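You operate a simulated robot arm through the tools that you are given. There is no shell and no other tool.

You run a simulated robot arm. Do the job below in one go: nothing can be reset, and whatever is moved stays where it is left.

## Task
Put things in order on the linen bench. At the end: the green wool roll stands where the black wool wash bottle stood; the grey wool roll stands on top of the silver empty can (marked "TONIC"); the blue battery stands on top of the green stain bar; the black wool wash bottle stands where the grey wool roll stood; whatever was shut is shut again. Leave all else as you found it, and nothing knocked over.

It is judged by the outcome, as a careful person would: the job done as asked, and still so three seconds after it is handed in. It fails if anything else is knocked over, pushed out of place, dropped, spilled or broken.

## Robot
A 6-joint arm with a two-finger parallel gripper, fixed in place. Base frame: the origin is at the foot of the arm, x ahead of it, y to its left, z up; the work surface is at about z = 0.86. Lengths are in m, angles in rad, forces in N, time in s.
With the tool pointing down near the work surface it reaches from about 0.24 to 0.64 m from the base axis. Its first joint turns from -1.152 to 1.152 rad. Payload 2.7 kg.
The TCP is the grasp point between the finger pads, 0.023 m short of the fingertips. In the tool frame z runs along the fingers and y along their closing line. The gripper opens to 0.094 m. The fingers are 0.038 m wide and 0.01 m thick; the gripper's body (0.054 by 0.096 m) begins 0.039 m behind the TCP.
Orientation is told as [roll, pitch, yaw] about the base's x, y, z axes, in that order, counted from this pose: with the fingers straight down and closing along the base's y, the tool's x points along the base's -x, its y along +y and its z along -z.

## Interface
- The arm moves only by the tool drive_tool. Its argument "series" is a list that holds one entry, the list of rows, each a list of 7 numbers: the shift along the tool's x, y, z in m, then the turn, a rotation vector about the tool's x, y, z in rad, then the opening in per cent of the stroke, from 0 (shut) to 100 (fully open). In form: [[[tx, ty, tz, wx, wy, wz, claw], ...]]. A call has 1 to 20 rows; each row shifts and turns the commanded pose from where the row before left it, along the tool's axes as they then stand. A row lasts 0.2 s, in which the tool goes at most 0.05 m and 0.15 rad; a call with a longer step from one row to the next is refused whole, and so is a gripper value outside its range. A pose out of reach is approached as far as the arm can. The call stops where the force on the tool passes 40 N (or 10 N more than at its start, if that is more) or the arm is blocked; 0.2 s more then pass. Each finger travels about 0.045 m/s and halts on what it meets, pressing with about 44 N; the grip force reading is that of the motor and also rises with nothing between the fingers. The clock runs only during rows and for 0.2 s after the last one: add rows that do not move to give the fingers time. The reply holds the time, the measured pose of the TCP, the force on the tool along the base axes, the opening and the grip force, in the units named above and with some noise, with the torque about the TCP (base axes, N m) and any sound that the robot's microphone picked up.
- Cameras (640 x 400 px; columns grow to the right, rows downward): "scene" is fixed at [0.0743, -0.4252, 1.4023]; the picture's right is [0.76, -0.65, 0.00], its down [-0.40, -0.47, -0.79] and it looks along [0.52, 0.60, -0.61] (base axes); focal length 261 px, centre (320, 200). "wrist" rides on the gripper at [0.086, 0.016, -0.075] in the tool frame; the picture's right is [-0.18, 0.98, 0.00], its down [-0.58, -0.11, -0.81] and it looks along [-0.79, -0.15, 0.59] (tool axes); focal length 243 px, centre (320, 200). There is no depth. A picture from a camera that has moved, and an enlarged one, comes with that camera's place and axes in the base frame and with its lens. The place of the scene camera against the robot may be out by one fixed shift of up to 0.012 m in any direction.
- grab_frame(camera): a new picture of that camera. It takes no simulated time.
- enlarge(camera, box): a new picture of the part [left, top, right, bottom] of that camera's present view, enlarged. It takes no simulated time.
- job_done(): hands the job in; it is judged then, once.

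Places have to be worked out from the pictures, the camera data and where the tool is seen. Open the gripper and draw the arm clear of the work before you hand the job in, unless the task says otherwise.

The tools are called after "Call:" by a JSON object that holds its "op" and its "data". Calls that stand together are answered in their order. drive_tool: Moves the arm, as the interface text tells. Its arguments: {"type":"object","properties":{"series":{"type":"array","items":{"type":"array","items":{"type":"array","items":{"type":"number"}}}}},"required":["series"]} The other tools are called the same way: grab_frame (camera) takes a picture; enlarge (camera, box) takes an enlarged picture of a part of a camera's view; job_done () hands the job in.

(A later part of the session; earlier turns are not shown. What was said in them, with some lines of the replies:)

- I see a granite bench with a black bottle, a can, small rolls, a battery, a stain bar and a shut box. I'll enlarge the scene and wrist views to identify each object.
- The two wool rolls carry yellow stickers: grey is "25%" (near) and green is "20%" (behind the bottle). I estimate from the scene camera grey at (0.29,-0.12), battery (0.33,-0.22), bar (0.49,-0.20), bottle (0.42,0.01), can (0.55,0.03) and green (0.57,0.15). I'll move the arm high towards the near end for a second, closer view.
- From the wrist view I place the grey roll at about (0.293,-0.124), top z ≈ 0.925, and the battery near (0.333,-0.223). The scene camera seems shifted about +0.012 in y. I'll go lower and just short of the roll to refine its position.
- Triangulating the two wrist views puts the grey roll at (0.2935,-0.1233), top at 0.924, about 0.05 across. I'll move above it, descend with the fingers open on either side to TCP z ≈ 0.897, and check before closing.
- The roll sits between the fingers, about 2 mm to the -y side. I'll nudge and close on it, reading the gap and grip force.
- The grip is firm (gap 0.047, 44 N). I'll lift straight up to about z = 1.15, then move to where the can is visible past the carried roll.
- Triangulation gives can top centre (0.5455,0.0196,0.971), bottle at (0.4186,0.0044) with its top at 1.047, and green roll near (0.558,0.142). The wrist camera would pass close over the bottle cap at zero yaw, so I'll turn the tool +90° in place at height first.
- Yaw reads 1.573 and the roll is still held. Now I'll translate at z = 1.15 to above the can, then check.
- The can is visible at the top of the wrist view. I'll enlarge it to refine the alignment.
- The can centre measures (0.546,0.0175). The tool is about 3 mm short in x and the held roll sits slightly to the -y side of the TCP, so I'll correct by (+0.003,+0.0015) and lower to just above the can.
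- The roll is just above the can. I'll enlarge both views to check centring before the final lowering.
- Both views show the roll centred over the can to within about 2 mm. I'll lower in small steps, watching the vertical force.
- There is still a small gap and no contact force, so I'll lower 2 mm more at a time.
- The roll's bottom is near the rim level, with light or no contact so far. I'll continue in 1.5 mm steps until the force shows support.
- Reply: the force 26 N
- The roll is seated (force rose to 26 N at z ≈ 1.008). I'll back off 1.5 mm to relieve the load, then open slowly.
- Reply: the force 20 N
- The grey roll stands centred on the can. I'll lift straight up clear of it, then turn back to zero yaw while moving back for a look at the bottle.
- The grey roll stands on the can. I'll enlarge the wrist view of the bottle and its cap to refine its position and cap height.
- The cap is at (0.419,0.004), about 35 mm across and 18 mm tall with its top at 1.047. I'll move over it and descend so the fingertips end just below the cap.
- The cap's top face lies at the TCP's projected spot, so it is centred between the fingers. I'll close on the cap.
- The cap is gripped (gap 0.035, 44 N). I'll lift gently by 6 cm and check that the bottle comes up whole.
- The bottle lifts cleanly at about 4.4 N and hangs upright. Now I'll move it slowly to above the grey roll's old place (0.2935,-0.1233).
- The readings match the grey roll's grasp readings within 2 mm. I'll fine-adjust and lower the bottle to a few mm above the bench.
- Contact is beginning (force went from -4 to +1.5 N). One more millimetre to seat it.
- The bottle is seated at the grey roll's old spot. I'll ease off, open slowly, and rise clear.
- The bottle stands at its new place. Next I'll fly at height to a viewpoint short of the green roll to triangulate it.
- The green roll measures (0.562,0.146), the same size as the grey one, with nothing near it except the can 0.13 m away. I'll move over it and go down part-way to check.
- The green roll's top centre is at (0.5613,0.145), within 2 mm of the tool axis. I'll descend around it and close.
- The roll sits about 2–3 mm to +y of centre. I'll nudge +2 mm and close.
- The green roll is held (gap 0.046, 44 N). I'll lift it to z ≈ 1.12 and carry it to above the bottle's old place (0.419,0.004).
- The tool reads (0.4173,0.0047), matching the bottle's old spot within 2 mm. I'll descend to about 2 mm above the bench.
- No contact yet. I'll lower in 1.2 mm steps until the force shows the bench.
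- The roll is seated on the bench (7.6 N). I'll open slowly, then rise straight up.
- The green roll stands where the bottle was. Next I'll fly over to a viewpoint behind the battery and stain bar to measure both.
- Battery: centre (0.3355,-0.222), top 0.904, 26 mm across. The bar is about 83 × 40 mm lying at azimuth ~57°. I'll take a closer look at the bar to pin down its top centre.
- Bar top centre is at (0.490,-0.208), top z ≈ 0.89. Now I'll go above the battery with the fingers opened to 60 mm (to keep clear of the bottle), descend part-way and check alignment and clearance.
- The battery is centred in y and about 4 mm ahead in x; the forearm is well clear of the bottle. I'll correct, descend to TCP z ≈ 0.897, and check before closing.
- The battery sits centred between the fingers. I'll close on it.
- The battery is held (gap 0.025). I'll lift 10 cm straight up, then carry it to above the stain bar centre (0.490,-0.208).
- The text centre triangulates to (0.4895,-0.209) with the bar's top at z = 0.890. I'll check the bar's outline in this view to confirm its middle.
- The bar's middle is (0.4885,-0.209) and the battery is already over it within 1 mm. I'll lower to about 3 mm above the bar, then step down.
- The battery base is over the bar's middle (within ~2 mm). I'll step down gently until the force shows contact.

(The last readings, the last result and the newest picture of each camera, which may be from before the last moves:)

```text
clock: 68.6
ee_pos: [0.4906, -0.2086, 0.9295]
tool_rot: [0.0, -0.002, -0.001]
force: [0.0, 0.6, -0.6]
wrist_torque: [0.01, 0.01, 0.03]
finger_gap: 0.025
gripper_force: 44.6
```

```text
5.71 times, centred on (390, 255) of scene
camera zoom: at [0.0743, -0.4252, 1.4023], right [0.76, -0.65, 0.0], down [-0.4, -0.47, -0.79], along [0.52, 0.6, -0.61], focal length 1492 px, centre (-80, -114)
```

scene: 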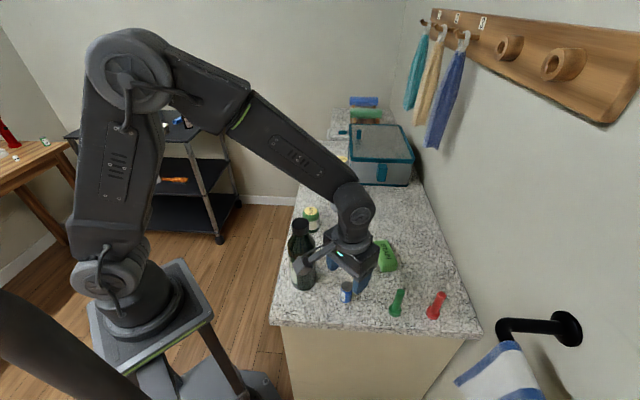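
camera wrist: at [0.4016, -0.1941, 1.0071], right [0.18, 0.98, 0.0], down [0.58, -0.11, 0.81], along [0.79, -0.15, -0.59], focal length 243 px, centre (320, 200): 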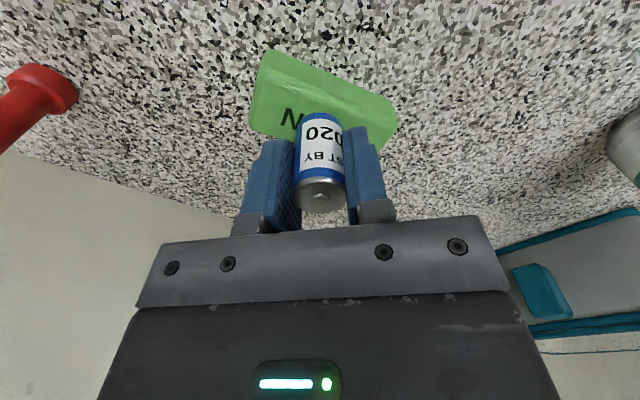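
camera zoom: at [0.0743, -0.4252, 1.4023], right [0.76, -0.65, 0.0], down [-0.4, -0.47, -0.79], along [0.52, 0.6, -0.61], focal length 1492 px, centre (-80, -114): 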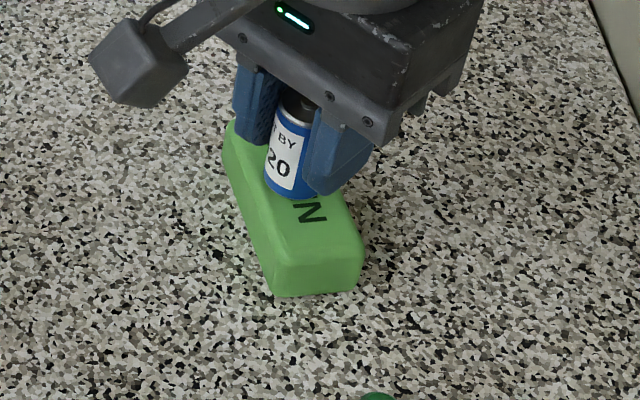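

Still no contact; I'll continue in 1 mm steps.

Call:
{"op": "drive_tool", "data": {"series": [[[-0.001, 0, 0.001, 0, 0, 0, 8], [0, 0, 0, 0, 0, 0, 8]]]}}

Call:
{"op": "drive_tool", "data": {"series": [[[0, 0, 0.001, 0, 0, 0, 8], [0, 0, 0, 0, 0, 0, 8]]]}}

```text
clock: 69.2
ee_pos: [0.4916, -0.2093, 0.9273]
tool_rot: [0.003, -0.001, 0.0]
force: [-0.3, 0.7, -0.8]
wrist_torque: [-0.01, 0.0, 0.0]
finger_gap: 0.0248
gripper_force: 43.5
```

```text
clock: 69.8
ee_pos: [0.4934, -0.2088, 0.9291]
tool_rot: [-0.002, -0.001, 0.002]
force: [-1.5, 0.0, 2.4]
wrist_torque: [-0.01, 0.02, 0.01]
finger_gap: 0.0249
gripper_force: 43.9
```

Call:
{"op": "drive_tool", "data": {"series": [[[0, 0, 0.0008, 0, 0, 0, 8], [0, 0, 0, 0, 0, 0, 8]]]}}

Call:
{"op": "enlarge", "data": {"camera": "wrist", "box": [250, 70, 390, 200]}}

Call:
{"op": "enlarge", "data": {"camera": "scene", "box": [350, 220, 430, 290]}}

```text
clock: 70.4
ee_pos: [0.4919, -0.2093, 0.927]
tool_rot: [-0.002, -0.005, 0.0]
force: [-3.1, 0.2, 11.5]
wrist_torque: [0.03, 0.09, -0.01]
finger_gap: 0.0252
gripper_force: 44.5
```

```text
3.08 times, centred on (320, 135) of wrist
camera zoom: at [0.405, -0.1924, 1.002], right [0.18, 0.98, 0.0], down [0.58, -0.11, 0.81], along [0.79, -0.15, -0.59], focal length 746 px, centre (320, 400)
```

zoom: 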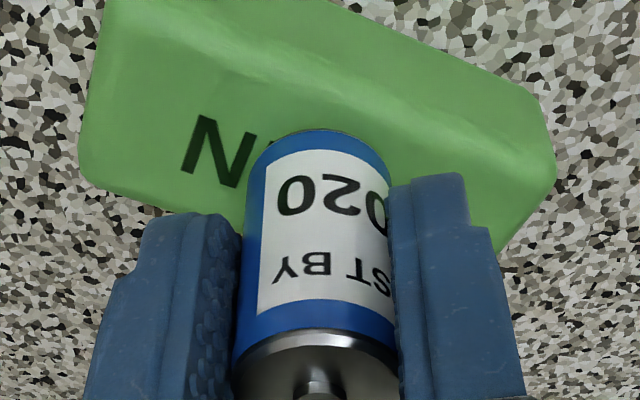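

```text
5.71 times, centred on (390, 255) of scene
camera zoom: at [0.074, -0.4251, 1.4024], right [0.76, -0.65, 0.0], down [-0.4, -0.47, -0.79], along [0.52, 0.6, -0.61], focal length 1492 px, centre (-80, -114)
```

zoom: 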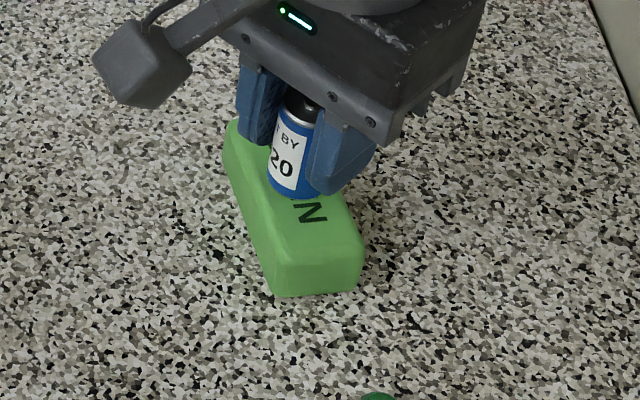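

Contact is firm (11.5 N) and the battery stands on the middle of the bar. I'll ease off slightly, open slowly to 60 mm and check.

Call:
{"op": "drive_tool", "data": {"series": [[[0, 0, -0.0006, 0, 0, 0, 8], [0, 0, 0, 0, 0, 0, 26], [0, 0, 0, 0, 0, 0, 30], [0, 0, 0, 0, 0, 0, 35], [0, 0, 0, 0, 0, 0, 42], [0, 0, 0, 0, 0, 0, 52], [0, 0, 0, 0, 0, 0, 64], [0, 0, 0, 0, 0, 0, 64], [0, 0, 0, 0, 0, 0, 64]]]}}

Call:
{"op": "grab_frame", "data": {"camera": "wrist"}}

Call:
{"op": "enlarge", "data": {"camera": "scene", "box": [350, 220, 430, 290]}}

```text
clock: 72.4
ee_pos: [0.4915, -0.2072, 0.9283]
tool_rot: [0.001, -0.003, 0.0]
force: [-0.3, 1.0, 0.3]
wrist_torque: [-0.04, -0.03, -0.03]
finger_gap: 0.0603
gripper_force: 0.1
```

```text
taken
camera wrist: at [0.405, -0.1922, 1.0016], right [0.18, 0.98, 0.0], down [0.58, -0.11, 0.81], along [0.79, -0.15, -0.59], focal length 243 px, centre (320, 200)
```

wrist: 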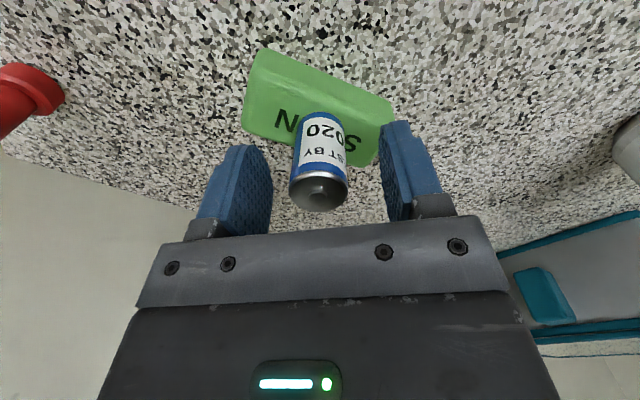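

```text
5.71 times, centred on (390, 255) of scene
camera zoom: at [0.0743, -0.4252, 1.4023], right [0.76, -0.65, 0.0], down [-0.4, -0.47, -0.79], along [0.52, 0.6, -0.61], focal length 1492 px, centre (-80, -114)
```

zoom: 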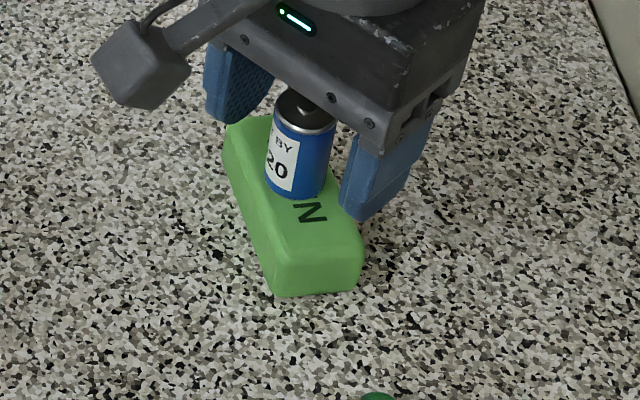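

The battery stands upright on the bar. I'll rise straight up, then take the arm back high and clear.

Call:
{"op": "drive_tool", "data": {"series": [[[0, 0, -0.008, 0, 0, 0, 64], [0, 0, -0.02, 0, 0, 0, 64], [0, 0, -0.03, 0, 0, 0, 64], [0, 0, -0.04, 0, 0, 0, 80], [0, 0, -0.045, 0, 0, 0, 100], [0, 0, -0.045, 0, 0, 0, 100], [0, 0, -0.045, 0, 0, 0, 100], [0, 0, -0.045, 0, 0, 0, 100], [0.02, 0.04, 0, 0, 0, 0, 100], [0.02, 0.04, 0, 0, 0, 0, 100], [0.02, 0.04, 0, 0, 0, 0, 100], [0.02, 0.04, 0, 0, 0, 0, 100], [0.02, 0.04, 0, 0, 0, 0, 100], [0, 0, 0, 0, 0, 0, 100], [0, 0, 0, 0, 0, 0, 100]]]}}

Call:
{"op": "grab_frame", "data": {"camera": "scene"}}

Call:
{"op": "enlarge", "data": {"camera": "scene", "box": [260, 140, 480, 340]}}

Call:
{"op": "grab_frame", "data": {"camera": "wrist"}}

```text
clock: 75.6
ee_pos: [0.3922, -0.0075, 1.2061]
tool_rot: [0.0, -0.001, 0.0]
force: [0.0, -0.3, 0.1]
wrist_torque: [0.02, -0.02, 0.0]
finger_gap: 0.0938
gripper_force: 0.0
```

```text
taken
```

scene: 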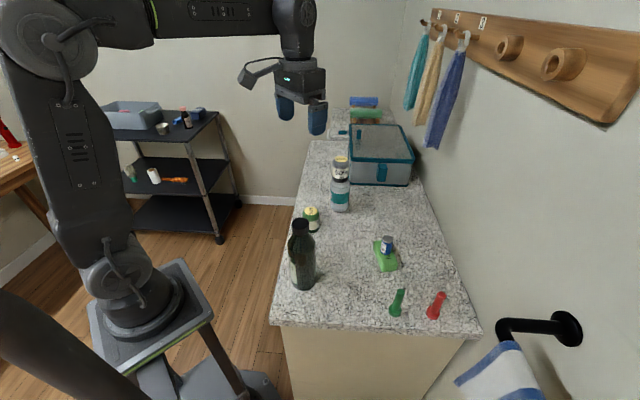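

```text
2.00 times, centred on (370, 240) of scene
camera zoom: at [0.0742, -0.4252, 1.4023], right [0.76, -0.65, 0.0], down [-0.4, -0.47, -0.79], along [0.52, 0.6, -0.61], focal length 522 px, centre (220, 120)
```

zoom: 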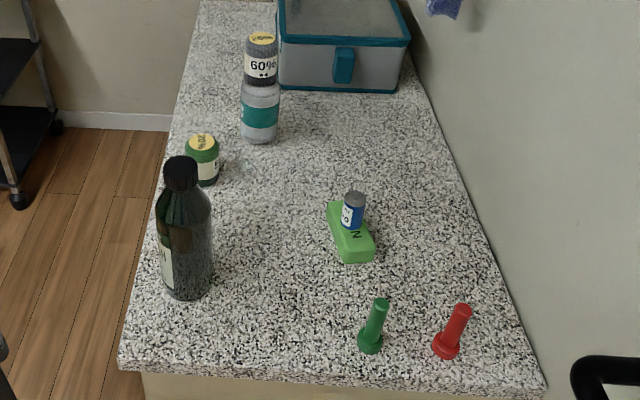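

```text
taken
camera wrist: at [0.3057, 0.0084, 1.2796], right [0.18, 0.98, 0.0], down [0.58, -0.11, 0.81], along [0.79, -0.15, -0.59], focal length 243 px, centre (320, 200)
```

wrist: 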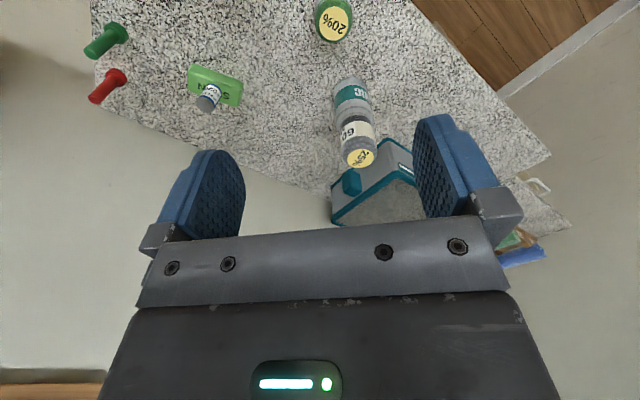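

Everything is in place. The grey roll is on the can, the green roll on the bottle's old spot, the bottle on the grey roll's old spot, and the battery is standing on the bar. The box is still shut, the pegs are untouched, and the arm is clear with its gripper open, so I'm handing the job in.

Call:
{"op": "job_done", "data": {}}

```text
The job is handed in.
```

The job is finished and handed in. The result of the judging hasn't come back. In the last pictures, everything on the bench was standing where you asked:

- **Grey wool roll:** it stands on top of the silver "TONIC" can, centred on the rim.
- **Black wool wash bottle:** it stands where the grey roll was, within about 3 mm by my measurements.
- **Green wool roll:** it stands where the bottle was, within about 2 mm.
- **Blue battery:** it stands upright on the middle of the green stain bar.

I never opened anything, so the box is still shut. The pegs were not touched, and nothing was knocked over. The arm is raised clear of the bench with the gripper open.
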